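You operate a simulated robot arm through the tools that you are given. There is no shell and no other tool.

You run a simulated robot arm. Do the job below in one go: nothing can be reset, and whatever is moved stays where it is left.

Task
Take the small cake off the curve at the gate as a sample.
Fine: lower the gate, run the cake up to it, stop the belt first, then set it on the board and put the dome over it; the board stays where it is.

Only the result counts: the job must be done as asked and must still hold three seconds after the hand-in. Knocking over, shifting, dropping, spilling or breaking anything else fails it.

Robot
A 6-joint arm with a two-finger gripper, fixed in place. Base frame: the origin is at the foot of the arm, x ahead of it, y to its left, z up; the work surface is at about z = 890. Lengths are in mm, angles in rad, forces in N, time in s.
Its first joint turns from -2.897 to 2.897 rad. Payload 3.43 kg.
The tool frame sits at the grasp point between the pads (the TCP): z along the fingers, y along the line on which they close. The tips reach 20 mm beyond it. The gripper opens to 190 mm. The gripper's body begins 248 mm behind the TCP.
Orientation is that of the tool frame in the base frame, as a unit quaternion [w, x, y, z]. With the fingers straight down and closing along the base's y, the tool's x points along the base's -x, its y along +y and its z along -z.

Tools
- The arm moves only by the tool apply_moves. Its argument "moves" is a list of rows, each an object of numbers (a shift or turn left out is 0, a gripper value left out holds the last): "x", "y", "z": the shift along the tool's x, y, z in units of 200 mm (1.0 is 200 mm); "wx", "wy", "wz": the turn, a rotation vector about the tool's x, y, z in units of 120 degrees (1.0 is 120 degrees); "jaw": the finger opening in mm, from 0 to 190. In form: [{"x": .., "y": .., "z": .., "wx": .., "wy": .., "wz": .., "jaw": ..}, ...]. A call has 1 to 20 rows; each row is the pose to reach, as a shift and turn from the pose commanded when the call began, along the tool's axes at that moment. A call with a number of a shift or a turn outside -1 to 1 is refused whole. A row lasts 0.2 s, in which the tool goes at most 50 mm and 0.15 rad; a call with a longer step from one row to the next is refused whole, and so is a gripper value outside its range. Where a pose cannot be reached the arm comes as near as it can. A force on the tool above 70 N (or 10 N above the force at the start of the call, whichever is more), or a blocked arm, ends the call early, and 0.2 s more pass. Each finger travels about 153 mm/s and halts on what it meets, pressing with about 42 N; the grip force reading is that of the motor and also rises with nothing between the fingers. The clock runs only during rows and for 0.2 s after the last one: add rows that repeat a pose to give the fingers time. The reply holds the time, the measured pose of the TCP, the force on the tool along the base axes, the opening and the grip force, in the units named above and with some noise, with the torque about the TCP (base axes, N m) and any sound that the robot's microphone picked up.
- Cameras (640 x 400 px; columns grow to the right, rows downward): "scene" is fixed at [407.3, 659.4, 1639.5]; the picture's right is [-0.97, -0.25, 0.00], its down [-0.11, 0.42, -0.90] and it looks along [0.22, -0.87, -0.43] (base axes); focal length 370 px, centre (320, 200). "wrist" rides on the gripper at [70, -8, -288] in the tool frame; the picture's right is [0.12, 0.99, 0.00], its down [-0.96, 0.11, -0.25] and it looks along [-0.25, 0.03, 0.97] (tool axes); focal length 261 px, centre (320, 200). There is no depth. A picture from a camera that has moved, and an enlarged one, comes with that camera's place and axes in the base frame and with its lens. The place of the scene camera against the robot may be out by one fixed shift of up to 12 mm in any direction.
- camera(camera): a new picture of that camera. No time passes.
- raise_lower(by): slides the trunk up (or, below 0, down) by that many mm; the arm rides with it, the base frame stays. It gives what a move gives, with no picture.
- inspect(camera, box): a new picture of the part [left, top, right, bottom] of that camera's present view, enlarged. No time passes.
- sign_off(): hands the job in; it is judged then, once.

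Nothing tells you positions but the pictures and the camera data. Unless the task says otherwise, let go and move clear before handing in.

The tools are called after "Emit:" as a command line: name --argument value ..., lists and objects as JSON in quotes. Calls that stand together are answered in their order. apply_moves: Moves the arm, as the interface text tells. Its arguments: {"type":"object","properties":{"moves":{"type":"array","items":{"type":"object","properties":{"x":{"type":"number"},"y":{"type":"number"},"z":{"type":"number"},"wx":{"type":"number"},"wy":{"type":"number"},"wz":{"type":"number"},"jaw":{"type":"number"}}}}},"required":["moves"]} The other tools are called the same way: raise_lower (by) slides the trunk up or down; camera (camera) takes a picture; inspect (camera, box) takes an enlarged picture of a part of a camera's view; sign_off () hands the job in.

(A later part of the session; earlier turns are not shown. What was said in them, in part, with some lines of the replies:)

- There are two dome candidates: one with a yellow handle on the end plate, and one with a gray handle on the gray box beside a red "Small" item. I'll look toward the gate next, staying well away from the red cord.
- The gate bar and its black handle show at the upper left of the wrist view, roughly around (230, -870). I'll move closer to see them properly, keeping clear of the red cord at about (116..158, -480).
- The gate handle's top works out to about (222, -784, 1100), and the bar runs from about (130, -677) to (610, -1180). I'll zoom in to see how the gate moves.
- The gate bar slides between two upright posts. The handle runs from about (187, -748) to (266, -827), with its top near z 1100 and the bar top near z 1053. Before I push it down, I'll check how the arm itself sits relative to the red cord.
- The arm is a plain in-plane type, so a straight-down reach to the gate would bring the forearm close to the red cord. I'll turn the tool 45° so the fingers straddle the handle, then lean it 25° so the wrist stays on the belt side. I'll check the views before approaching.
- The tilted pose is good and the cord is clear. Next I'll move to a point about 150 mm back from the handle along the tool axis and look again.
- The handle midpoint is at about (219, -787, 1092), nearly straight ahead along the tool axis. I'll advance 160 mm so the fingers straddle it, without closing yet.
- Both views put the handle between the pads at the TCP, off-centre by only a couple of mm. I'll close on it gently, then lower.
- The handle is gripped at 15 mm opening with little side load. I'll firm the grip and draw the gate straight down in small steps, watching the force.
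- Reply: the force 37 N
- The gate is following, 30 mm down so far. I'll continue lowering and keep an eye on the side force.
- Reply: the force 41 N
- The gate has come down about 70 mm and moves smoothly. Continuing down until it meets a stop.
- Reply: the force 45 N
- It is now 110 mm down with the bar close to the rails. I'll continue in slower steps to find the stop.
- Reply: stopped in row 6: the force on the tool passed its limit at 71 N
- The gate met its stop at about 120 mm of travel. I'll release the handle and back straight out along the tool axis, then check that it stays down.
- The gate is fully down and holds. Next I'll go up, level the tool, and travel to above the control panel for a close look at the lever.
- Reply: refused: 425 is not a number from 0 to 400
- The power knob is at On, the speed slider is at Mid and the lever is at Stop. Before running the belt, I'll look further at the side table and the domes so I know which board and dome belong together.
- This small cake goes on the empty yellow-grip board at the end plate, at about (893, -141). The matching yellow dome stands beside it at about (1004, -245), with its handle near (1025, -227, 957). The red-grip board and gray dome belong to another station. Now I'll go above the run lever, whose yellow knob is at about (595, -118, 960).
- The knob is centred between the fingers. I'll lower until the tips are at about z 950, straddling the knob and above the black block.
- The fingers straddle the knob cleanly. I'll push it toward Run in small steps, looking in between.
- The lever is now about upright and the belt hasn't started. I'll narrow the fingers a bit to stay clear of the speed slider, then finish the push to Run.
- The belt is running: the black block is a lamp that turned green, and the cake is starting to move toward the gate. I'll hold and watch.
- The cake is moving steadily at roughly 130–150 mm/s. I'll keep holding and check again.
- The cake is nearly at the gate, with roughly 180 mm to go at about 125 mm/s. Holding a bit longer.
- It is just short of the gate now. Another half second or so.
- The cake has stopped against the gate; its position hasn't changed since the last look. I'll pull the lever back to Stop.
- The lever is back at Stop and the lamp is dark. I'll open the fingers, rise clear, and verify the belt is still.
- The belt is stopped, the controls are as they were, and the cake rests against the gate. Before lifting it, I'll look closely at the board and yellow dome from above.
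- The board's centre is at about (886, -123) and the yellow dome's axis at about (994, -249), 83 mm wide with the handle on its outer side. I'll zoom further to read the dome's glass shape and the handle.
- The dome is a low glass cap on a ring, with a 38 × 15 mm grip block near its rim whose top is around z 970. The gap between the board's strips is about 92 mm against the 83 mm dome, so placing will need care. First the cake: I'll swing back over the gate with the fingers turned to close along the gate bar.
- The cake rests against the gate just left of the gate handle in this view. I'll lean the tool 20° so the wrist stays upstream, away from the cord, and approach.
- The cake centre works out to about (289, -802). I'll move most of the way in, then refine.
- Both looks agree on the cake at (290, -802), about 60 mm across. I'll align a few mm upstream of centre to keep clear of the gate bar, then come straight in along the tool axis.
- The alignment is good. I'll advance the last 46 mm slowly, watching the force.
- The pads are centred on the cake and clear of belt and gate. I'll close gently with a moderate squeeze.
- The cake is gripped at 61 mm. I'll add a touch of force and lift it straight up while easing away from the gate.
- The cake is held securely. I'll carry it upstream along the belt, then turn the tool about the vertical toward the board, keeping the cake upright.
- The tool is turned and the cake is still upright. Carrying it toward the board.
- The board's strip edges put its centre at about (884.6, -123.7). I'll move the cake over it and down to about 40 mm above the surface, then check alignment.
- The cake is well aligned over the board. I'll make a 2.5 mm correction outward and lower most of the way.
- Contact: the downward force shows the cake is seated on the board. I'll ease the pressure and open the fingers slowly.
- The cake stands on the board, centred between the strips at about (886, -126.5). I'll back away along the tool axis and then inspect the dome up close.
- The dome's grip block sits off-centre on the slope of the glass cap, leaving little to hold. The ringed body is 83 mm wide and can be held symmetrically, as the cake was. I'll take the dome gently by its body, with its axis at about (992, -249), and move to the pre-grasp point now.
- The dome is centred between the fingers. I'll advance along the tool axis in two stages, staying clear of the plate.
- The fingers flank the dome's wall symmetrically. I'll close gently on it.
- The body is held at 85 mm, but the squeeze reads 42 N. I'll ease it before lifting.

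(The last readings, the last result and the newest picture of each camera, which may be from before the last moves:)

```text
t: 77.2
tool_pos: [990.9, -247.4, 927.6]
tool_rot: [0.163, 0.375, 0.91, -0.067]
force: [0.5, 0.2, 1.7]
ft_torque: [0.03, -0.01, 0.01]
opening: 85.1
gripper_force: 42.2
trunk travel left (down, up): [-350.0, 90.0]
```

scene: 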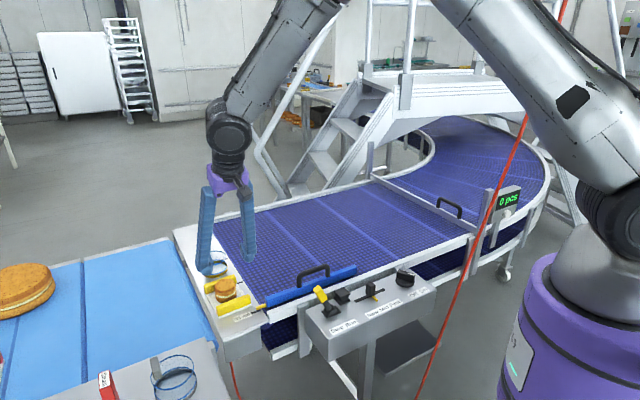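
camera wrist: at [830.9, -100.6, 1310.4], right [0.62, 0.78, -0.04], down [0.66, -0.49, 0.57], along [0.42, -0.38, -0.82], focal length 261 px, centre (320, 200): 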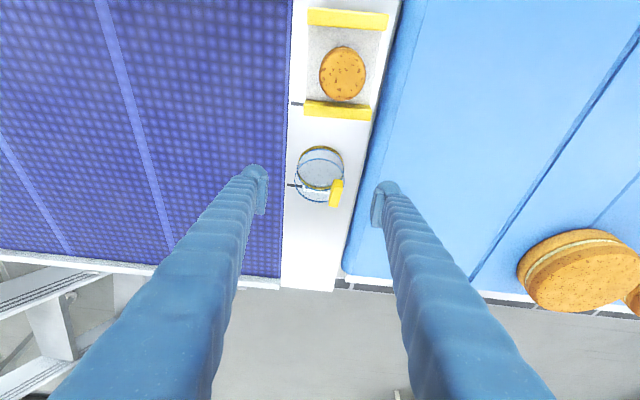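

The grip holds at its usual firm force and the dome is steady. I'll lift 10 mm first and check.

Emit:
apply_moves --moves '[{"x": -0.0087, "z": -0.0235, "jaw": 80}, {"x": -0.0175, "z": -0.047, "jaw": 80}, {"x": -0.0175, "z": -0.047, "jaw": 80}]'

Emit:
inspect --camera "scene" --box '[160, 220, 288, 300]'

Emit:
inspect --camera "wrist" --box '[224, 130, 416, 250]'

```text
t: 78.0
tool_pos: [991.9, -248.3, 937.4]
tool_rot: [0.163, 0.376, 0.91, -0.068]
force: [0.0, -0.4, -0.9]
ft_torque: [0.01, -0.02, -0.02]
opening: 85.2
gripper_force: 42.6
trunk travel left (down, up): [-350.0, 90.0]
```

```text
5.00 times, centred on (224, 260) of scene
camera zoom: at [407.3, 659.4, 1639.5], right [-0.97, -0.25, 0.0], down [-0.11, 0.42, -0.9], along [0.22, -0.87, -0.43], focal length 1850 px, centre (800, -100)
```

zoom: 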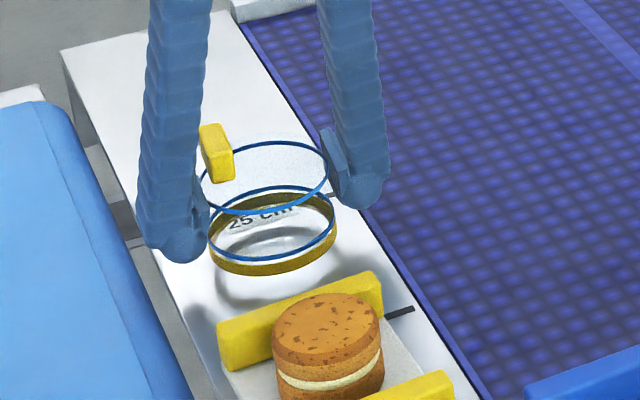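

```text
3.33 times, centred on (320, 190) of wrist
camera zoom: at [867.9, -136.7, 1183.3], right [0.62, 0.78, -0.04], down [0.66, -0.49, 0.57], along [0.42, -0.38, -0.82], focal length 869 px, centre (320, 233)
```

zoom: 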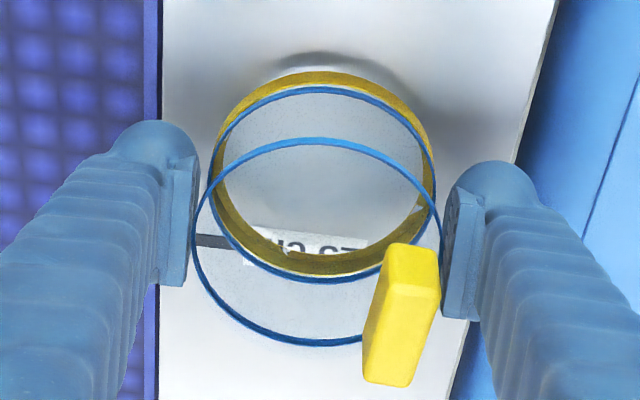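

The dome lifted level and without slipping. Now I'll raise it well above the cake's height.

Emit:
apply_moves --moves '[{"x": -0.033, "z": -0.088, "jaw": 80}, {"x": -0.066, "z": -0.176, "jaw": 80}, {"x": -0.1, "z": -0.264, "jaw": 80}, {"x": -0.131, "z": -0.352, "jaw": 80}, {"x": -0.131, "z": -0.352, "jaw": 80}]'

Emit:
camera --camera "wrist"

Emit:
inspect --camera "scene" --box '[160, 200, 288, 280]'

```text
t: 79.2
tool_pos: [992.5, -248.2, 1011.9]
tool_rot: [0.164, 0.375, 0.91, -0.067]
force: [-0.7, 0.3, -0.8]
ft_torque: [0.01, -0.02, -0.02]
opening: 84.9
gripper_force: 41.8
trunk travel left (down, up): [-350.0, 90.0]
```

```text
taken
camera wrist: at [867.9, -136.5, 1258.3], right [0.62, 0.78, -0.04], down [0.66, -0.49, 0.57], along [0.42, -0.38, -0.82], focal length 261 px, centre (320, 200)
```

wrist: 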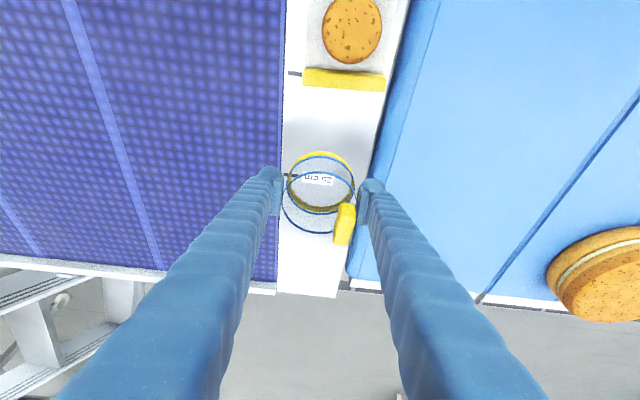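

```text
5.00 times, centred on (224, 240) of scene
camera zoom: at [407.3, 659.4, 1639.5], right [-0.97, -0.25, 0.0], down [-0.11, 0.42, -0.9], along [0.22, -0.87, -0.43], focal length 1850 px, centre (800, 0)
```

zoom: 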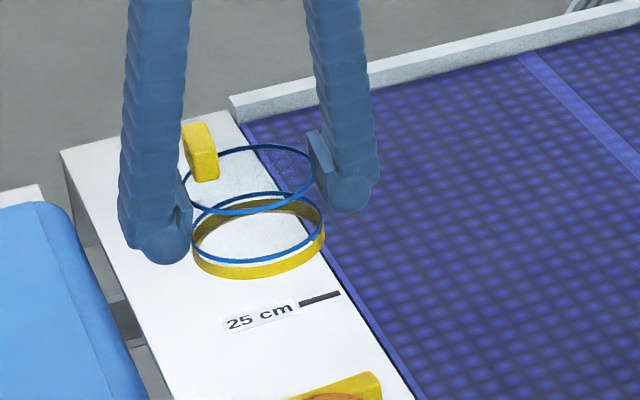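

Carrying the dome across to above the cake, staying about 30 mm over its top.

Emit:
apply_moves --moves '[{"x": 0.12, "y": 0.009, "z": -0.045, "jaw": 80}, {"x": 0.28, "y": 0.021, "z": -0.104, "jaw": 80}, {"x": 0.44, "y": 0.033, "z": -0.164, "jaw": 80}, {"x": 0.6, "y": 0.045, "z": -0.223, "jaw": 80}, {"x": 0.71, "y": 0.053, "z": -0.264, "jaw": 80}, {"x": 0.761, "y": 0.0565, "z": -0.283, "jaw": 80}, {"x": 0.761, "y": 0.0565, "z": -0.283, "jaw": 80}]'

Emit:
camera --camera "wrist"

Emit:
inspect --camera "wrist" --box '[240, 120, 400, 220]'

Emit:
inspect --camera "scene" --box '[176, 230, 272, 310]'

```text
t: 80.8
tool_pos: [883.5, -124.4, 1011.9]
tool_rot: [0.163, 0.377, 0.909, -0.068]
force: [-0.9, -0.9, 0.0]
ft_torque: [-0.01, -0.02, -0.03]
opening: 84.6
gripper_force: 42.2
trunk travel left (down, up): [-350.0, 90.0]
```

```text
taken
camera wrist: at [760.5, -13.9, 1257.7], right [0.62, 0.78, -0.04], down [0.66, -0.49, 0.57], along [0.42, -0.38, -0.82], focal length 261 px, centre (320, 200)
```

wrist: 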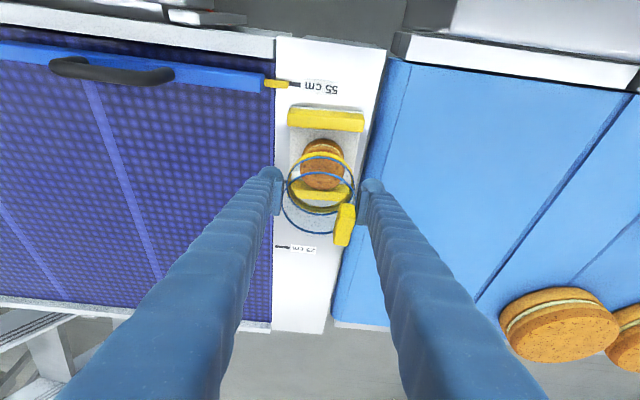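

```text
4.00 times, centred on (320, 170) of wrist
camera zoom: at [760.5, -13.9, 1257.7], right [0.62, 0.78, -0.04], down [0.66, -0.49, 0.57], along [0.42, -0.38, -0.82], focal length 1043 px, centre (320, 320)
```

zoom: 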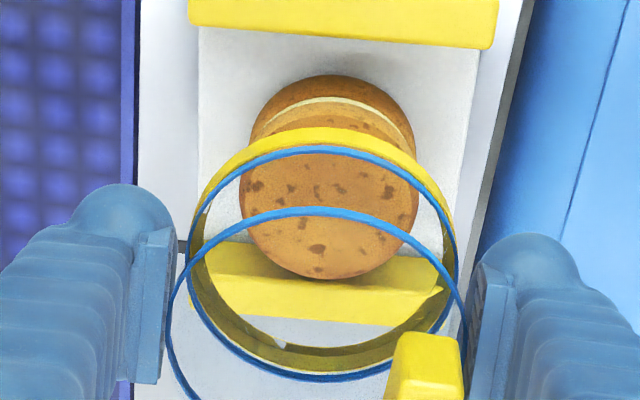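

```text
5.00 times, centred on (224, 270) of scene
camera zoom: at [407.3, 659.4, 1639.5], right [-0.97, -0.25, 0.0], down [-0.11, 0.42, -0.9], along [0.22, -0.87, -0.43], focal length 1850 px, centre (800, -150)
```

zoom: 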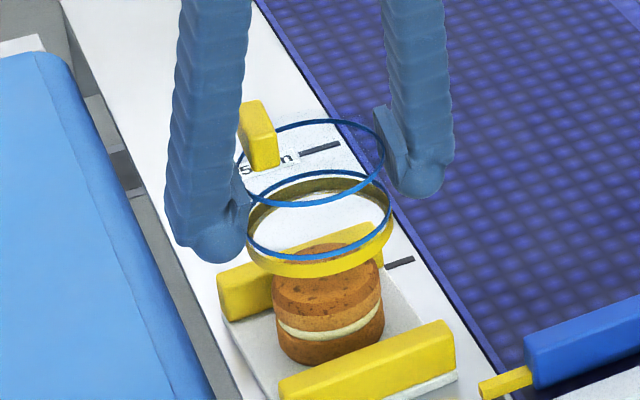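

The dome is over the cake, needing about 2 mm outward to sit midway between the strips. I'll apply that and lower 25 mm, to just above the cake's top.

Emit:
apply_moves --moves '[{"x": -0.0108, "z": 0.004, "jaw": 80}, {"x": 0.011, "z": 0.063, "jaw": 80}, {"x": 0.0329, "z": 0.1214, "jaw": 80}, {"x": 0.0329, "z": 0.1214, "jaw": 80}]'

Emit:
inspect --camera "wrist" --box '[240, 130, 400, 230]'

Emit:
inspect --camera "scene" --box '[184, 245, 264, 295]'

```text
t: 81.8
tool_pos: [885.7, -126.7, 987.3]
tool_rot: [0.164, 0.376, 0.909, -0.068]
force: [0.4, -0.9, -0.8]
ft_torque: [0.01, -0.06, -0.01]
opening: 84.6
gripper_force: 42.3
trunk travel left (down, up): [-350.0, 90.0]
```

```text
4.00 times, centred on (320, 180) of wrist
camera zoom: at [762.0, -15.8, 1233.4], right [0.62, 0.78, -0.04], down [0.66, -0.49, 0.57], along [0.42, -0.38, -0.82], focal length 1043 px, centre (320, 280)
```

zoom: 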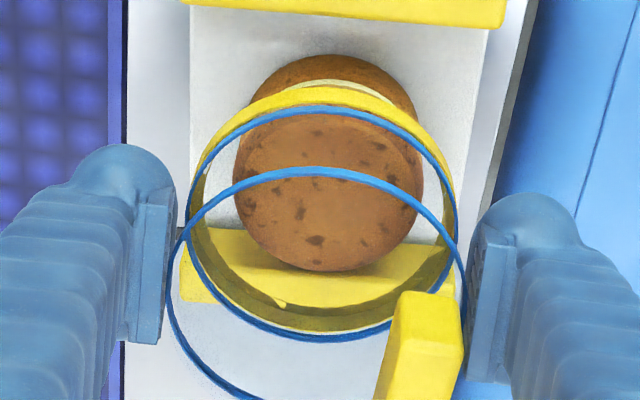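

```text
8.00 times, centred on (224, 270) of scene
camera zoom: at [407.3, 659.4, 1639.5], right [-0.97, -0.25, 0.0], down [-0.11, 0.42, -0.9], along [0.22, -0.87, -0.43], focal length 2960 px, centre (1088, -360)
```

zoom: 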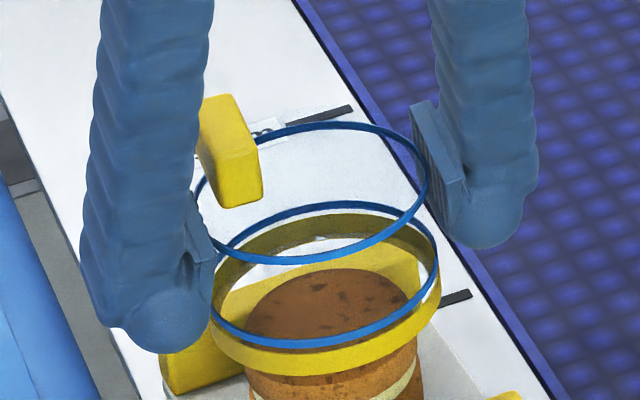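

Ring and cake are concentric to within about 2 mm. I'll lower further to just above strip height and check strip clearance.

Emit:
apply_moves --moves '[{"x": 0.014, "y": 0.002, "z": 0.0376, "jaw": 80}, {"x": 0.028, "y": 0.004, "z": 0.075, "jaw": 80}, {"x": 0.042, "y": 0.005, "z": 0.113, "jaw": 80}, {"x": 0.054, "y": 0.005, "z": 0.145, "jaw": 80}, {"x": 0.054, "y": 0.005, "z": 0.145, "jaw": 80}]'

Emit:
inspect --camera "wrist" --box '[240, 130, 400, 230]'

Emit:
inspect --camera "scene" --box '[184, 255, 264, 305]'

```text
t: 83.0
tool_pos: [885.4, -125.8, 958.6]
tool_rot: [0.167, 0.375, 0.91, -0.066]
force: [-3.4, 5.6, 27.0]
ft_torque: [-0.67, -0.76, 0.06]
opening: 84.6
gripper_force: 42.1
trunk travel left (down, up): [-350.0, 90.0]
```

```text
4.00 times, centred on (320, 180) of wrist
camera zoom: at [761.0, -13.8, 1205.1], right [0.62, 0.78, -0.04], down [0.66, -0.49, 0.57], along [0.43, -0.38, -0.82], focal length 1043 px, centre (320, 280)
```

zoom: 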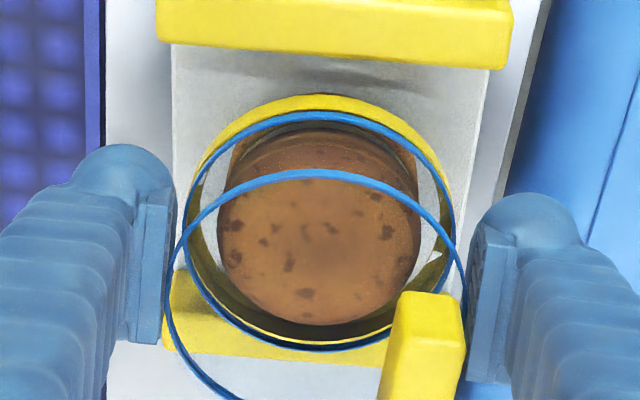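

```text
8.00 times, centred on (224, 280) of scene
camera zoom: at [407.3, 659.4, 1639.5], right [-0.97, -0.25, 0.0], down [-0.11, 0.42, -0.9], along [0.22, -0.87, -0.43], focal length 2960 px, centre (1088, -440)
```

zoom: 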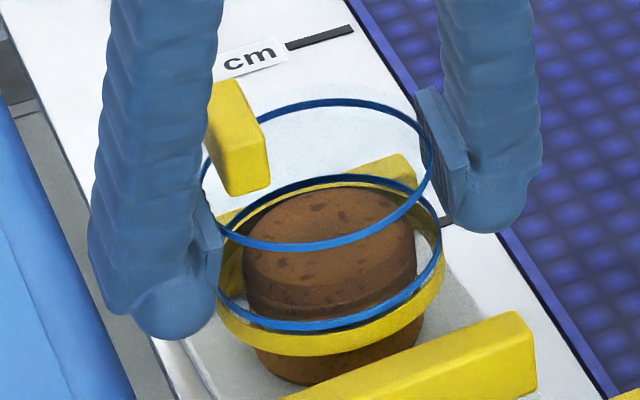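

There's an upward force, and its torque points to the far strip: the dome's rim is just touching that strip's top, so the dome is a few mm too far out. I'll raise 8 mm right away and re-measure.

Emit:
apply_moves --moves '[{"x": -0.007, "z": -0.0188, "jaw": 80}, {"x": -0.014, "z": -0.0376, "jaw": 80}, {"x": -0.014, "z": -0.0376, "jaw": 80}]'

Emit:
inspect --camera "wrist" --box '[256, 130, 384, 210]'

Emit:
inspect --camera "wrist" --box '[256, 160, 384, 240]'

Emit:
inspect --camera "scene" --box '[184, 255, 264, 305]'

```text
t: 83.8
tool_pos: [884.6, -125.8, 963.1]
tool_rot: [0.162, 0.376, 0.91, -0.068]
force: [-1.0, 0.9, -0.2]
ft_torque: [0.01, 0.02, -0.03]
opening: 84.5
gripper_force: 41.9
trunk travel left (down, up): [-350.0, 90.0]
```

```text
5.00 times, centred on (320, 170) of wrist
camera zoom: at [762.3, -14.8, 1210.0], right [0.62, 0.78, -0.04], down [0.66, -0.49, 0.57], along [0.42, -0.38, -0.82], focal length 1303 px, centre (320, 350)
```

zoom: 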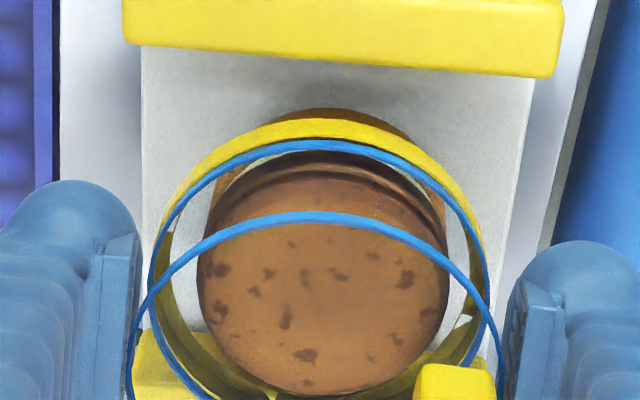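

```text
5.00 times, centred on (320, 200) of wrist
camera zoom: at [762.3, -14.8, 1210.0], right [0.62, 0.78, -0.04], down [0.66, -0.49, 0.57], along [0.42, -0.38, -0.82], focal length 1303 px, centre (320, 200)
```

zoom: 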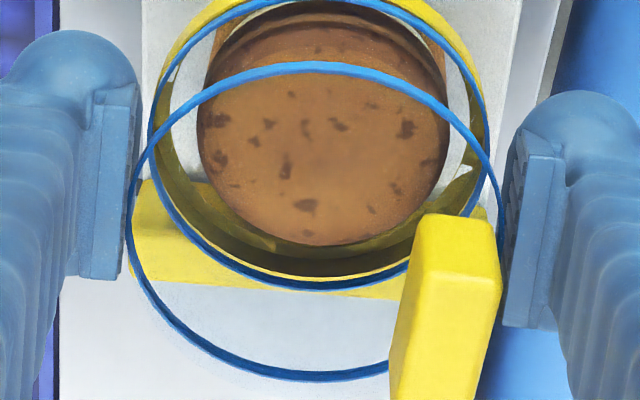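

```text
8.00 times, centred on (224, 280) of scene
camera zoom: at [407.3, 659.4, 1639.5], right [-0.97, -0.25, 0.0], down [-0.11, 0.42, -0.9], along [0.22, -0.87, -0.43], focal length 2960 px, centre (1088, -440)
```

zoom: 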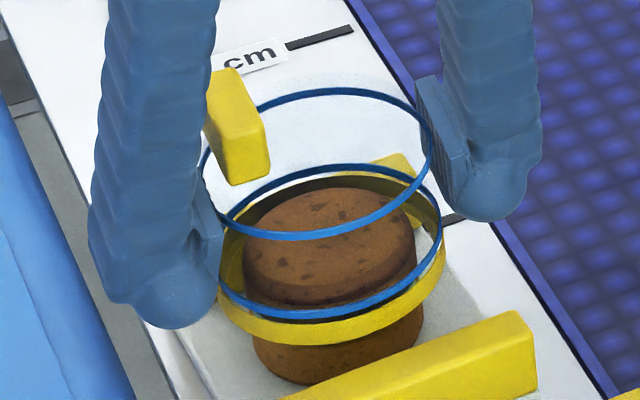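

The dome centre measures about 9 mm too far out, because my ellipse midpoints were biased. Nothing moved on the board. I'll shift 9 mm toward the near strip at this height and re-check.

Emit:
apply_moves --moves '[{"x": 0.014, "z": -0.0052, "jaw": 80}, {"x": 0.028, "z": -0.0105, "jaw": 80}, {"x": 0.0422, "z": -0.0157, "jaw": 80}, {"x": 0.0422, "z": -0.0157, "jaw": 80}]'

Emit:
inspect --camera "wrist" --box '[256, 130, 384, 210]'

Emit:
inspect --camera "wrist" --box '[256, 160, 384, 240]'

Emit:
inspect --camera "scene" --box '[184, 255, 264, 305]'

```text
t: 84.8
tool_pos: [879.6, -119.3, 964.5]
tool_rot: [0.163, 0.375, 0.91, -0.068]
force: [0.1, 0.4, -1.2]
ft_torque: [-0.03, 0.0, 0.04]
opening: 84.5
gripper_force: 42.4
trunk travel left (down, up): [-350.0, 90.0]
```

```text
5.00 times, centred on (320, 170) of wrist
camera zoom: at [756.6, -8.1, 1210.7], right [0.62, 0.78, -0.04], down [0.66, -0.49, 0.57], along [0.42, -0.38, -0.82], focal length 1303 px, centre (320, 350)
```

zoom: 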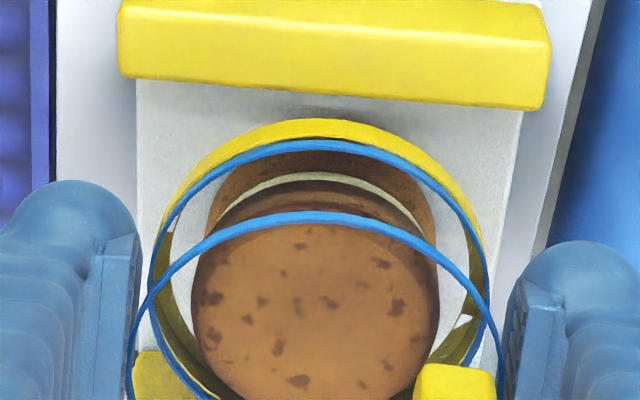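

```text
5.00 times, centred on (320, 200) of wrist
camera zoom: at [756.6, -8.1, 1210.7], right [0.62, 0.78, -0.04], down [0.66, -0.49, 0.57], along [0.42, -0.38, -0.82], focal length 1303 px, centre (320, 200)
```

zoom: 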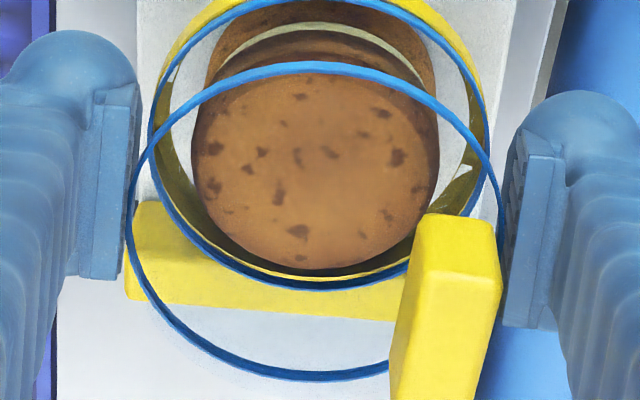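

```text
8.00 times, centred on (224, 280) of scene
camera zoom: at [407.3, 659.4, 1639.5], right [-0.97, -0.25, 0.0], down [-0.11, 0.42, -0.9], along [0.22, -0.87, -0.43], focal length 2960 px, centre (1088, -440)
```

zoom: 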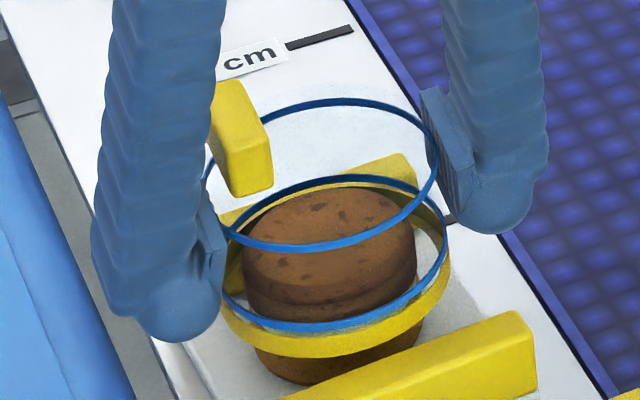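

Now the near gap is about 4 mm and the far gap about 2 mm. I'll shift one more mm inward, then feel downward past the strip tops.

Emit:
apply_moves --moves '[{"x": 0.0056, "z": -0.002, "jaw": 80}, {"x": 0.0091, "z": 0.0074, "jaw": 80}, {"x": 0.0126, "z": 0.0168, "jaw": 80}, {"x": 0.0161, "z": 0.0262, "jaw": 80}]'

Emit:
apply_moves --moves '[{"x": 0.0035, "z": 0.0094, "jaw": 80}]'

Emit:
inspect --camera "wrist" --box '[256, 130, 384, 210]'

Emit:
inspect --camera "scene" --box '[184, 255, 264, 305]'

```text
t: 85.8
tool_pos: [879.0, -119.5, 957.1]
tool_rot: [0.163, 0.376, 0.91, -0.067]
force: [-0.2, -0.3, -0.3]
ft_torque: [-0.01, 0.04, 0.02]
opening: 84.2
gripper_force: 41.6
trunk travel left (down, up): [-350.0, 90.0]
```

```text
t: 86.2
tool_pos: [880.0, -120.1, 956.0]
tool_rot: [0.164, 0.375, 0.91, -0.068]
force: [-0.6, 0.1, -0.3]
ft_torque: [0.04, 0.05, 0.02]
opening: 84.3
gripper_force: 41.6
trunk travel left (down, up): [-350.0, 90.0]
```

```text
5.00 times, centred on (320, 170) of wrist
camera zoom: at [755.8, -7.8, 1202.3], right [0.62, 0.78, -0.04], down [0.66, -0.49, 0.57], along [0.42, -0.38, -0.82], focal length 1303 px, centre (320, 350)
```

zoom: 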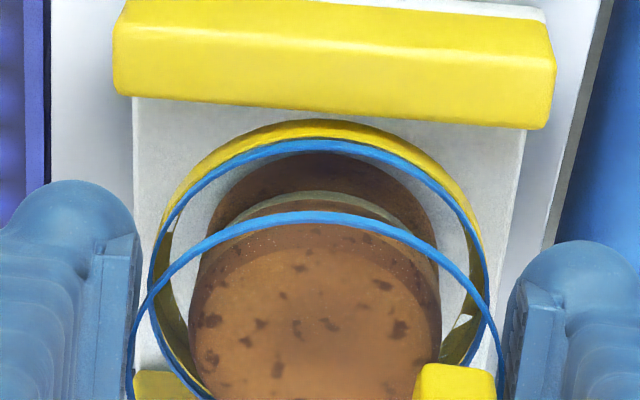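

```text
8.00 times, centred on (224, 280) of scene
camera zoom: at [407.3, 659.4, 1639.5], right [-0.97, -0.25, 0.0], down [-0.11, 0.42, -0.9], along [0.22, -0.87, -0.43], focal length 2960 px, centre (1088, -440)
```

zoom: 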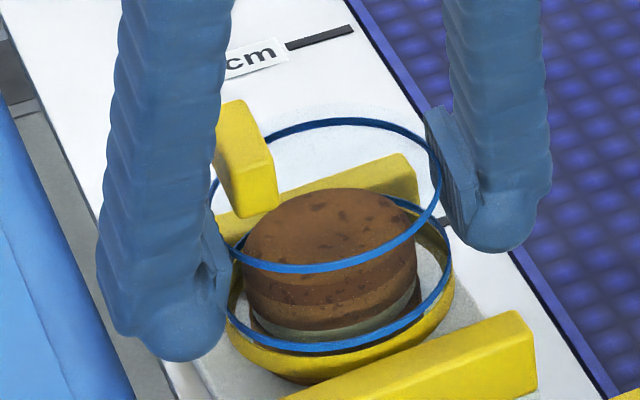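

No contact, so the rim is entering between the strips. Continuing down in small steps.

Emit:
apply_moves --moves '[{"x": 0.0035, "z": 0.0094, "jaw": 80}, {"x": 0.007, "z": 0.0188, "jaw": 80}]'

Emit:
apply_moves --moves '[{"x": 0.0035, "z": 0.0094, "jaw": 80}, {"x": 0.007, "z": 0.0188, "jaw": 80}]'

Emit:
inspect --camera "wrist" --box '[256, 130, 384, 210]'

Emit:
inspect --camera "scene" --box '[184, 260, 264, 310]'

```text
t: 86.8
tool_pos: [879.9, -118.6, 951.7]
tool_rot: [0.164, 0.376, 0.909, -0.068]
force: [0.9, 0.4, -0.7]
ft_torque: [0.0, 0.0, 0.04]
opening: 84.2
gripper_force: 42.1
trunk travel left (down, up): [-350.0, 90.0]
```

```text
t: 87.4
tool_pos: [879.6, -119.6, 948.5]
tool_rot: [0.164, 0.375, 0.91, -0.067]
force: [-0.2, 0.6, -0.5]
ft_torque: [-0.02, -0.01, -0.01]
opening: 84.2
gripper_force: 42.1
trunk travel left (down, up): [-350.0, 90.0]
```

```text
5.00 times, centred on (320, 170) of wrist
camera zoom: at [756.1, -7.9, 1194.3], right [0.62, 0.78, -0.04], down [0.66, -0.49, 0.57], along [0.42, -0.38, -0.82], focal length 1303 px, centre (320, 350)
```

zoom: 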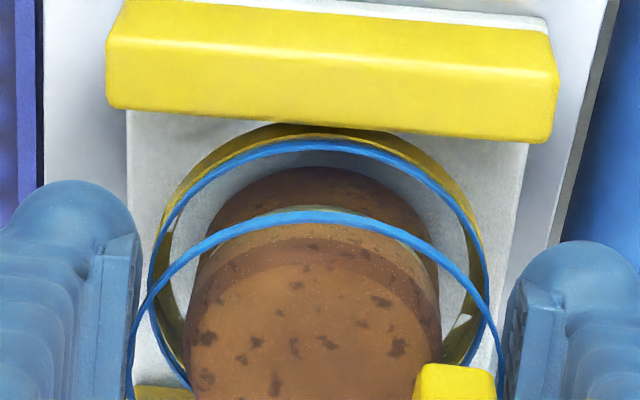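

```text
8.00 times, centred on (224, 285) of scene
camera zoom: at [407.3, 659.4, 1639.5], right [-0.97, -0.25, 0.0], down [-0.11, 0.42, -0.9], along [0.22, -0.87, -0.43], focal length 2960 px, centre (1088, -480)
```

zoom: 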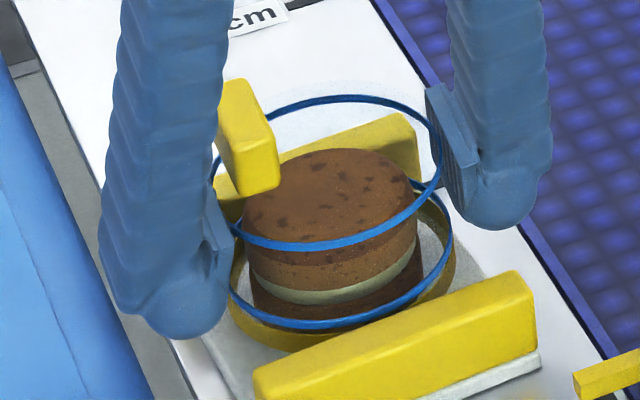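

The rim is now below the strip tops without touching. I'll lower the last few mm until it seats on the board.

Emit:
apply_moves --moves '[{"x": 0.0035, "z": 0.0094, "jaw": 80}, {"x": 0.007, "z": 0.0188, "jaw": 80}]'

Emit:
apply_moves --moves '[{"x": 0.0018, "z": 0.0047, "jaw": 80}, {"x": 0.0035, "z": 0.0094, "jaw": 80}]'

```text
t: 88.0
tool_pos: [879.6, -118.8, 945.1]
tool_rot: [0.163, 0.376, 0.91, -0.068]
force: [0.5, 0.0, 0.0]
ft_torque: [-0.01, 0.01, 0.02]
opening: 84.3
gripper_force: 41.7
trunk travel left (down, up): [-350.0, 90.0]
```

```text
t: 88.6
tool_pos: [879.2, -118.5, 941.6]
tool_rot: [0.164, 0.376, 0.909, -0.068]
force: [0.5, -0.4, -0.1]
ft_torque: [-0.01, -0.02, -0.01]
opening: 84.5
gripper_force: 42.5
trunk travel left (down, up): [-350.0, 90.0]
```

Emit:
apply_moves --moves '[{"x": 0.0018, "z": 0.0047, "jaw": 80}, {"x": 0.0035, "z": 0.0094, "jaw": 80}]'

Emit:
apply_moves --moves '[{"x": 0.0018, "z": 0.0047, "jaw": 80}]'

Emit:
inspect --camera "scene" --box '[184, 260, 264, 310]'

Emit:
inspect --camera "wrist" --box '[256, 130, 384, 210]'

```text
t: 89.2
tool_pos: [878.7, -118.7, 940.6]
tool_rot: [0.164, 0.376, 0.909, -0.068]
force: [0.3, 0.4, -1.0]
ft_torque: [0.04, -0.02, -0.02]
opening: 84.2
gripper_force: 41.7
trunk travel left (down, up): [-350.0, 90.0]
```

```text
t: 89.6
tool_pos: [879.8, -118.8, 938.0]
tool_rot: [0.163, 0.375, 0.91, -0.068]
force: [-0.1, -0.7, -1.2]
ft_torque: [0.02, 0.02, 0.0]
opening: 84.2
gripper_force: 42.3
trunk travel left (down, up): [-350.0, 90.0]
```

```text
8.00 times, centred on (224, 285) of scene
camera zoom: at [407.3, 659.4, 1639.5], right [-0.97, -0.25, 0.0], down [-0.11, 0.42, -0.9], along [0.22, -0.87, -0.43], focal length 2960 px, centre (1088, -480)
```

zoom: 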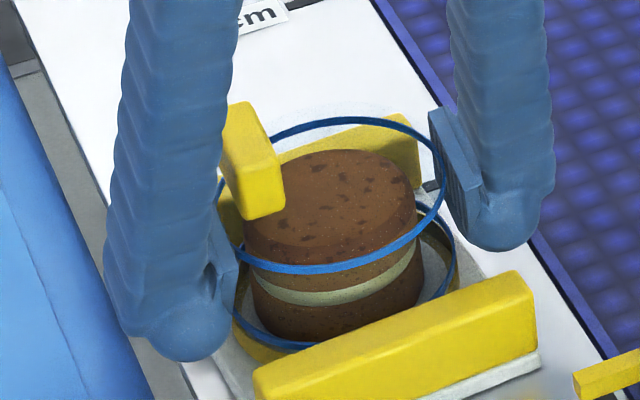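

```text
5.00 times, centred on (320, 170) of wrist
camera zoom: at [755.7, -7.5, 1184.7], right [0.62, 0.78, -0.04], down [0.66, -0.49, 0.57], along [0.42, -0.38, -0.82], focal length 1303 px, centre (320, 350)
```

zoom: 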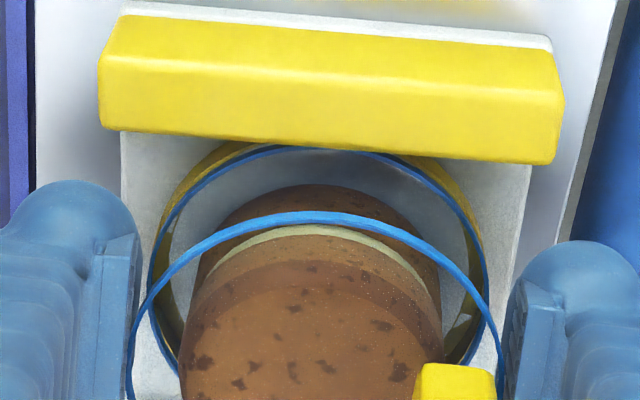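

Emit:
apply_moves --moves '[{"x": 0.0018, "z": 0.0047, "jaw": 80}, {"x": 0.0035, "z": 0.0094, "jaw": 80}]'

Emit:
apply_moves --moves '[{"x": 0.0018, "z": 0.0047, "jaw": 80}]'

Emit:
apply_moves --moves '[{"x": 0.0018, "z": 0.0047, "jaw": 80}]'

Emit:
inspect --camera "scene" --box '[184, 260, 264, 310]'

```text
t: 90.2
tool_pos: [878.3, -119.2, 937.1]
tool_rot: [0.164, 0.375, 0.91, -0.068]
force: [-0.5, -1.1, -0.8]
ft_torque: [0.01, 0.0, -0.02]
opening: 84.0
gripper_force: 41.6
trunk travel left (down, up): [-350.0, 90.0]
```

```text
t: 90.6
tool_pos: [879.6, -119.8, 935.7]
tool_rot: [0.164, 0.375, 0.91, -0.068]
force: [0.7, -0.2, -0.3]
ft_torque: [-0.02, 0.0, -0.01]
opening: 84.2
gripper_force: 41.9
trunk travel left (down, up): [-350.0, 90.0]
```

```text
t: 91.0
tool_pos: [880.0, -118.7, 936.0]
tool_rot: [0.163, 0.375, 0.91, -0.067]
force: [-1.4, 0.5, 4.1]
ft_torque: [0.19, 0.04, 0.04]
opening: 84.4
gripper_force: 41.9
trunk travel left (down, up): [-350.0, 90.0]
```

```text
8.00 times, centred on (224, 285) of scene
camera zoom: at [407.3, 659.4, 1639.5], right [-0.97, -0.25, 0.0], down [-0.11, 0.42, -0.9], along [0.22, -0.87, -0.43], focal length 2960 px, centre (1088, -480)
```

zoom: 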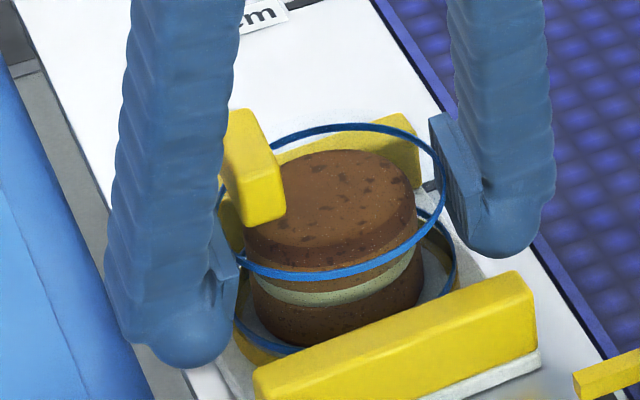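

Light contact: the near side of the dome's rim has touched the board, consistent with a slight lean. I'll press one more mm to level it, then release gently.

Emit:
apply_moves --moves '[{"x": 0.0018, "z": 0.0047, "jaw": 80}, {"x": 0.0018, "z": 0.0047, "jaw": 80}]'

Emit:
apply_moves --moves '[{"jaw": 84}, {"jaw": 85}, {"jaw": 86}, {"jaw": 87}, {"jaw": 88.5}, {"jaw": 90}, {"jaw": 94}, {"jaw": 98}, {"jaw": 98}]'

Emit:
inspect --camera "scene" --box '[184, 260, 264, 310]'

Emit:
inspect --camera "wrist" --box '[240, 130, 400, 230]'

```text
t: 91.6
tool_pos: [879.5, -118.8, 934.8]
tool_rot: [0.164, 0.375, 0.91, -0.067]
force: [0.5, -1.0, 9.4]
ft_torque: [0.33, 0.1, -0.01]
opening: 84.2
gripper_force: 41.8
trunk travel left (down, up): [-350.0, 90.0]
```

```text
t: 93.6
tool_pos: [878.8, -119.2, 934.2]
tool_rot: [0.164, 0.375, 0.91, -0.067]
force: [-0.5, -0.3, -0.2]
ft_torque: [-0.02, 0.0, 0.01]
opening: 98.1
gripper_force: 0.2
trunk travel left (down, up): [-350.0, 90.0]
```

```text
8.00 times, centred on (224, 285) of scene
camera zoom: at [407.3, 659.4, 1639.5], right [-0.97, -0.25, 0.0], down [-0.11, 0.42, -0.9], along [0.22, -0.87, -0.43], focal length 2960 px, centre (1088, -480)
```

zoom: 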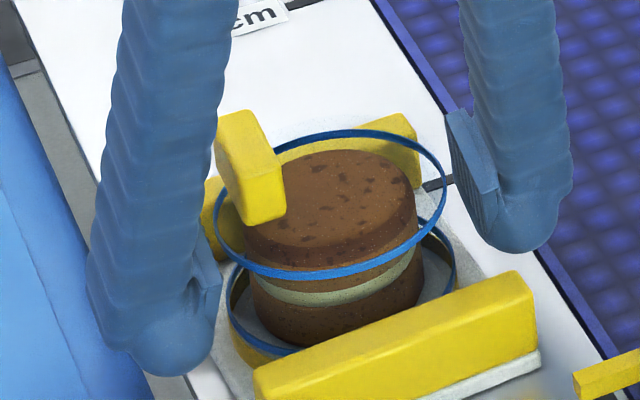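

```text
4.00 times, centred on (320, 180) of wrist
camera zoom: at [755.7, -7.5, 1180.4], right [0.62, 0.78, -0.04], down [0.66, -0.49, 0.57], along [0.42, -0.38, -0.82], focal length 1043 px, centre (320, 280)
```

zoom: 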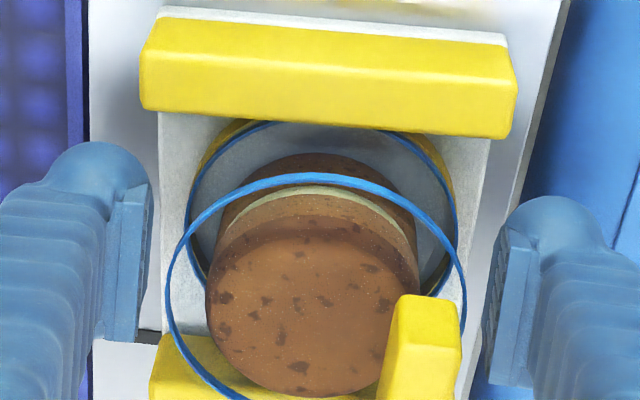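

The dome is released and sits over the cake between the strips. I'll back straight out along the tool axis and inspect how it seats.

Emit:
apply_moves --moves '[{"z": -0.05, "jaw": 98}, {"z": -0.15, "jaw": 98}, {"z": -0.3, "jaw": 98}, {"z": -0.5, "jaw": 98}, {"z": -0.7, "jaw": 98}, {"z": -0.9, "jaw": 98}, {"z": -0.9, "jaw": 98}]'

Emit:
camera --camera "wrist"

Emit:
inspect --camera "wrist" --box '[272, 130, 368, 190]'

Emit:
inspect --camera "scene" --box '[184, 255, 264, 305]'

Emit:
camera --camera "scene"

```text
t: 95.2
tool_pos: [834.9, -74.6, 1102.8]
tool_rot: [0.163, 0.375, 0.91, -0.067]
force: [-0.2, 1.3, -0.1]
ft_torque: [0.0, 0.06, 0.0]
opening: 98.0
gripper_force: 0.1
trunk travel left (down, up): [-350.0, 90.0]
```

```text
taken
camera wrist: at [711.5, 37.3, 1347.8], right [0.62, 0.78, -0.04], down [0.66, -0.49, 0.57], along [0.42, -0.38, -0.82], focal length 261 px, centre (320, 200)
```

wrist: 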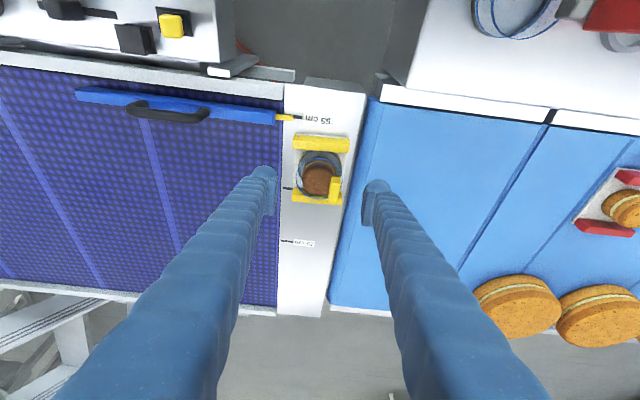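

```text
6.67 times, centred on (320, 160) of wrist
camera zoom: at [711.5, 37.3, 1347.8], right [0.62, 0.78, -0.04], down [0.66, -0.49, 0.57], along [0.42, -0.38, -0.82], focal length 1738 px, centre (320, 467)
```

zoom: 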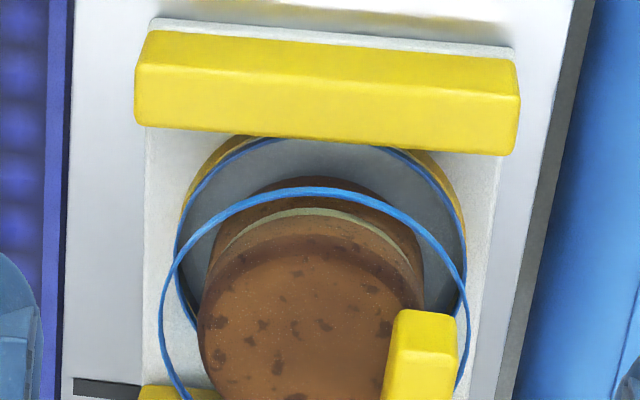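

```text
8.00 times, centred on (224, 280) of scene
camera zoom: at [407.3, 659.4, 1639.5], right [-0.97, -0.25, 0.0], down [-0.11, 0.42, -0.9], along [0.22, -0.87, -0.43], focal length 2960 px, centre (1088, -440)
```

zoom: 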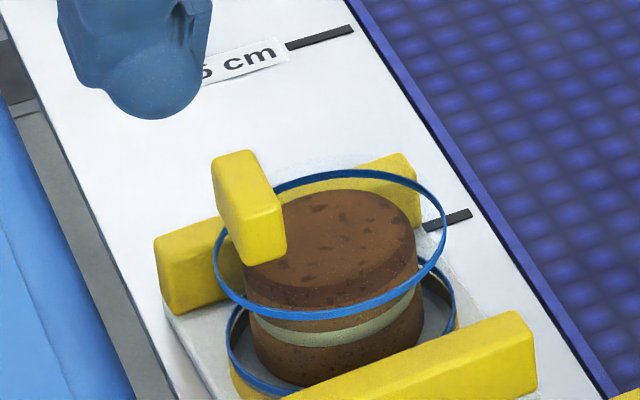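

```text
taken
```

scene: 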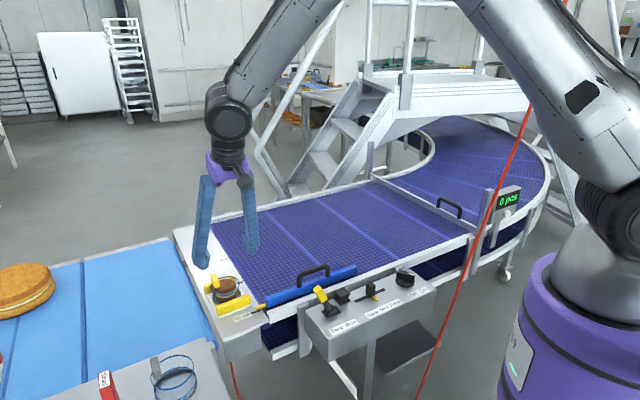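

The dome looks well placed and the board unmoved. I'll level the tool, rise a little, and take a more vertical look to be sure the dome sits flat and clear of the strips.

Emit:
apply_moves --moves '[{"z": -0.1, "wy": 0.033}, {"z": -0.2, "wy": 0.067}, {"z": -0.25, "wy": 0.1}, {"z": -0.25, "wy": 0.133}, {"z": -0.25, "wy": 0.1667}, {"z": -0.25, "wy": 0.1667, "jaw": 190}, {"z": -0.25, "wy": 0.1667, "jaw": 190}, {"z": -0.25, "wy": 0.1667, "jaw": 190}]'

Emit:
camera --camera "wrist"

Emit:
inspect --camera "wrist" --box '[272, 140, 368, 200]'

```text
t: 97.0
tool_pos: [823.2, -62.3, 1150.3]
tool_rot: [0.003, 0.381, 0.925, -0.001]
force: [0.6, -0.1, 0.5]
ft_torque: [0.02, 0.01, -0.02]
opening: 190.1
gripper_force: 0.0
trunk travel left (down, up): [-350.0, 90.0]
```

```text
taken
camera wrist: at [765.2, -17.7, 1438.1], right [0.62, 0.79, 0.0], down [0.76, -0.6, 0.25], along [0.2, -0.16, -0.97], focal length 261 px, centre (320, 200)
```

wrist: 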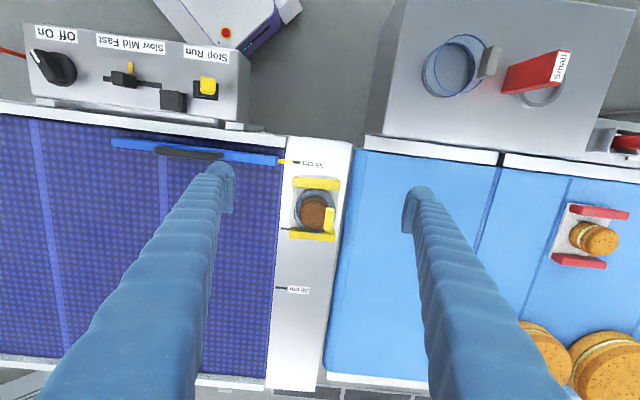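

```text
6.67 times, centred on (320, 170) of wrist
camera zoom: at [765.2, -17.7, 1438.1], right [0.62, 0.79, 0.0], down [0.76, -0.6, 0.25], along [0.2, -0.16, -0.97], focal length 1738 px, centre (320, 400)
```

zoom: 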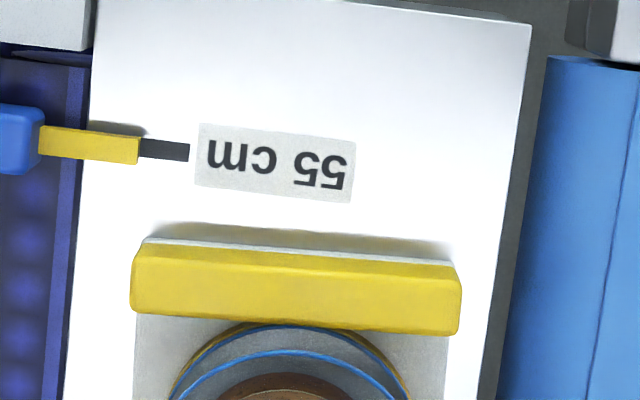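

Emit:
apply_moves --moves '[{"x": -0.15}, {"x": -0.3}, {"x": -0.45}, {"x": -0.45}]'

Emit:
inspect --camera "wrist" --box '[264, 120, 376, 190]'

Emit:
inspect --camera "wrist" --box '[284, 135, 348, 175]'

Emit:
inspect --camera "scene" --box '[192, 260, 256, 300]'

```text
t: 98.0
tool_pos: [885.0, -126.5, 1150.3]
tool_rot: [0.004, 0.381, 0.924, 0.0]
force: [-0.2, -1.1, -0.3]
ft_torque: [0.05, -0.07, 0.0]
opening: 190.0
gripper_force: 0.0
trunk travel left (down, up): [-350.0, 90.0]
```

```text
5.71 times, centred on (320, 155) of wrist
camera zoom: at [827.5, -80.8, 1438.6], right [0.62, 0.79, 0.0], down [0.76, -0.6, 0.25], along [0.2, -0.16, -0.97], focal length 1489 px, centre (320, 457)
```

zoom: 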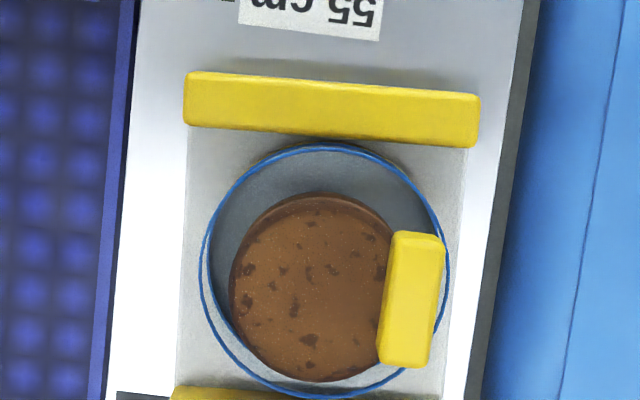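

```text
10.00 times, centred on (316, 155) of wrist
camera zoom: at [827.5, -80.8, 1438.6], right [0.62, 0.79, 0.0], down [0.76, -0.6, 0.25], along [0.2, -0.16, -0.97], focal length 2606 px, centre (360, 650)
```

zoom: 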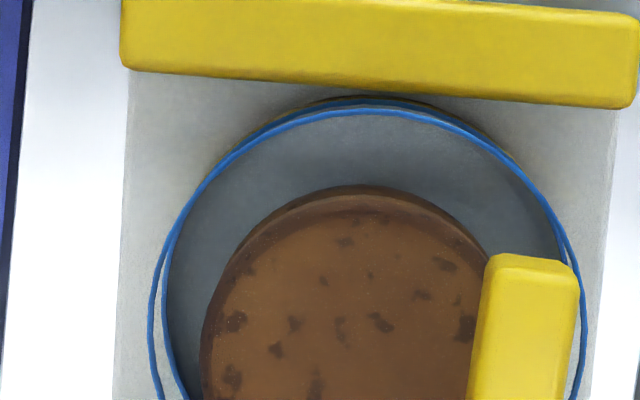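

```text
10.00 times, centred on (224, 280) of scene
camera zoom: at [407.3, 659.4, 1639.5], right [-0.97, -0.25, 0.0], down [-0.11, 0.42, -0.9], along [0.22, -0.87, -0.43], focal length 3700 px, centre (1280, -600)
```

zoom: 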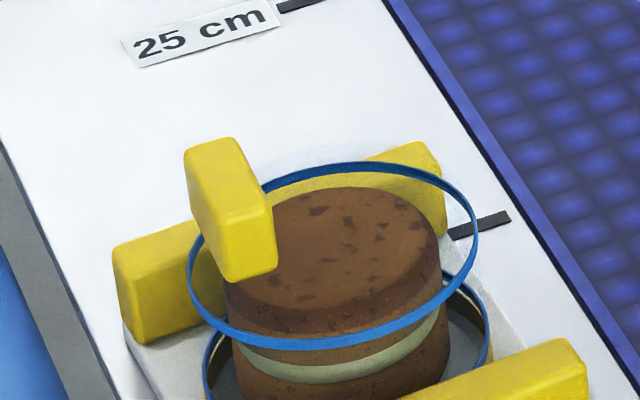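

Emit:
inspect --camera "wrist" --box '[276, 150, 356, 200]'

Emit:
camera --camera "wrist"

```text
8.00 times, centred on (316, 175) of wrist
camera zoom: at [827.5, -80.8, 1438.6], right [0.62, 0.79, 0.0], down [0.76, -0.6, 0.25], along [0.2, -0.16, -0.97], focal length 2085 px, centre (352, 400)
```

zoom: 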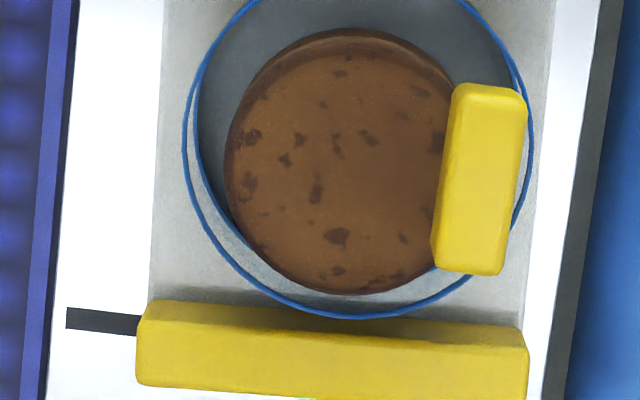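

```text
taken
camera wrist: at [827.5, -80.8, 1438.6], right [0.62, 0.79, 0.0], down [0.76, -0.6, 0.25], along [0.2, -0.16, -0.97], focal length 261 px, centre (320, 200)
```

wrist: 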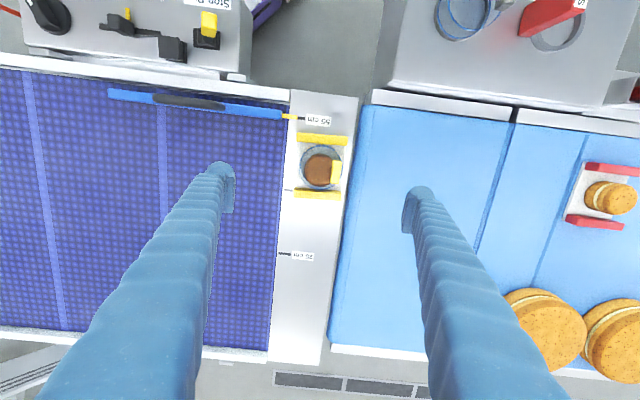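

The dome stands flat on the board between the strips with the cake fully inside, and the board is still on its mark. I'll rise and move well clear, then do a last check of gate, belt and controls.

Emit:
apply_moves --moves '[{"z": -0.2}, {"z": -0.4}, {"x": 0.2, "z": -0.5}, {"x": 0.4, "z": -0.6}, {"x": 0.6, "z": -0.6}, {"x": 0.8, "z": -0.6}, {"x": 0.8, "z": -0.6}]'

Emit:
camera --camera "scene"

Emit:
inspect --camera "scene" --box '[176, 240, 336, 340]'

Emit:
inspect --camera "scene" --box '[290, 150, 530, 340]'

Emit:
camera --camera "wrist"

```text
t: 99.6
tool_pos: [771.2, -12.2, 1267.3]
tool_rot: [0.002, 0.381, 0.924, -0.001]
force: [1.4, -0.9, 0.1]
ft_torque: [0.04, 0.1, 0.0]
opening: 190.1
gripper_force: 0.1
trunk travel left (down, up): [-350.0, 90.0]
```

```text
taken
```

scene: 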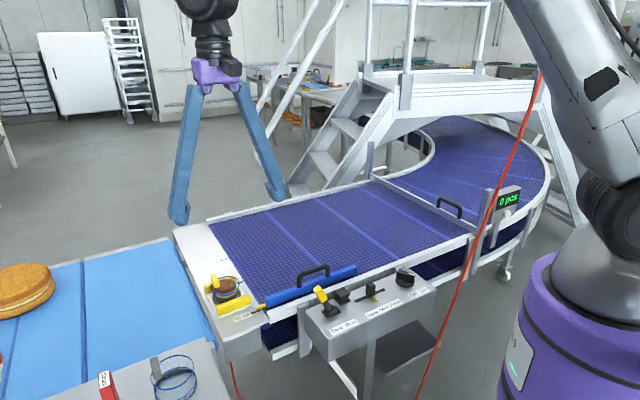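

```text
4.00 times, centred on (256, 290) of scene
camera zoom: at [407.3, 659.4, 1639.5], right [-0.97, -0.25, 0.0], down [-0.11, 0.42, -0.9], along [0.22, -0.87, -0.43], focal length 1480 px, centre (576, -160)
```

zoom: 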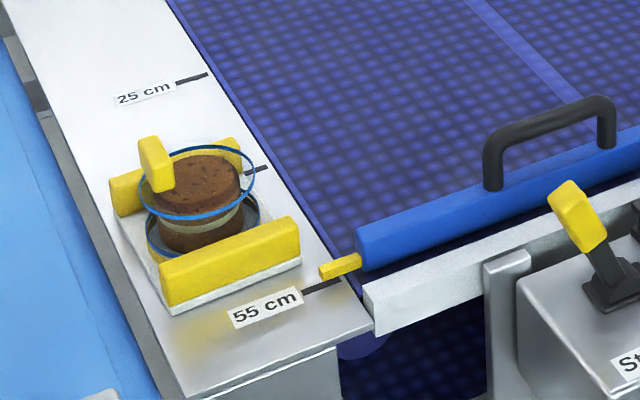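

```text
2.11 times, centred on (410, 245) of scene
camera zoom: at [407.3, 659.4, 1639.5], right [-0.97, -0.25, 0.0], down [-0.11, 0.42, -0.9], along [0.22, -0.87, -0.43], focal length 779 px, centre (130, 105)
```

zoom: 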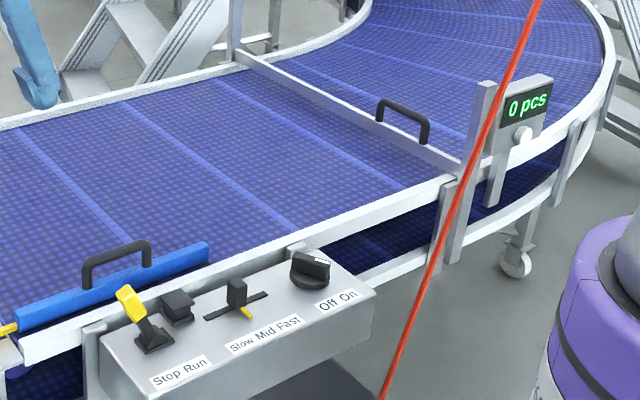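

```text
taken
camera wrist: at [714.1, 33.4, 1556.0], right [0.62, 0.79, 0.0], down [0.76, -0.6, 0.25], along [0.2, -0.16, -0.97], focal length 261 px, centre (320, 200)
```

wrist: 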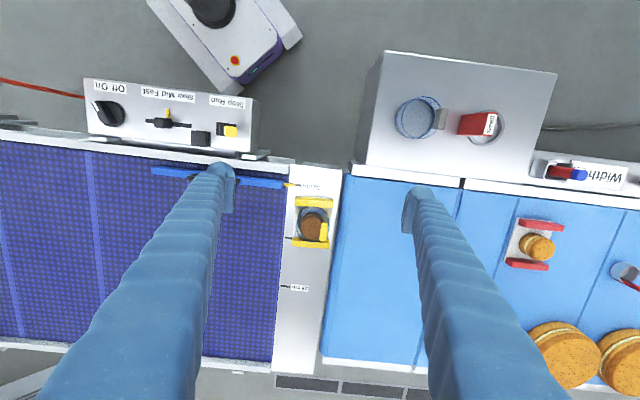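

The gate is down, the belt is stopped with its lamp dark, and the other controls are untouched. The small cake sits on the unmoved board under the yellow dome, and the arm is clear with open fingers. Handing in.

Emit:
sign_off

```text
The job is handed in.
```

I lowered the gate, ran the small cake up to it and stopped the belt. I then set the cake on the yellow-grip board and put the yellow dome over it.

- **Result:** in the last pictures the dome stands on the board between its two strips with the cake fully inside. The board is still on its mark and the arm is clear.
- **Gate and belt:** the gate is still down. The lever is at Stop, its lamp is dark, and the counter still reads 0 pcs. I left the speed at Mid and the power at On.
- **One contact:** on the first lowering the dome's rim touched the top of the far strip, at about 27 N. I raised it, moved it about 10 mm closer in and lowered it again. Neither the board nor the cake had moved.
- **Which dome:** there were two domes in view. I took the yellow one because it stood beside the board and matched it; the gray one is untouched.
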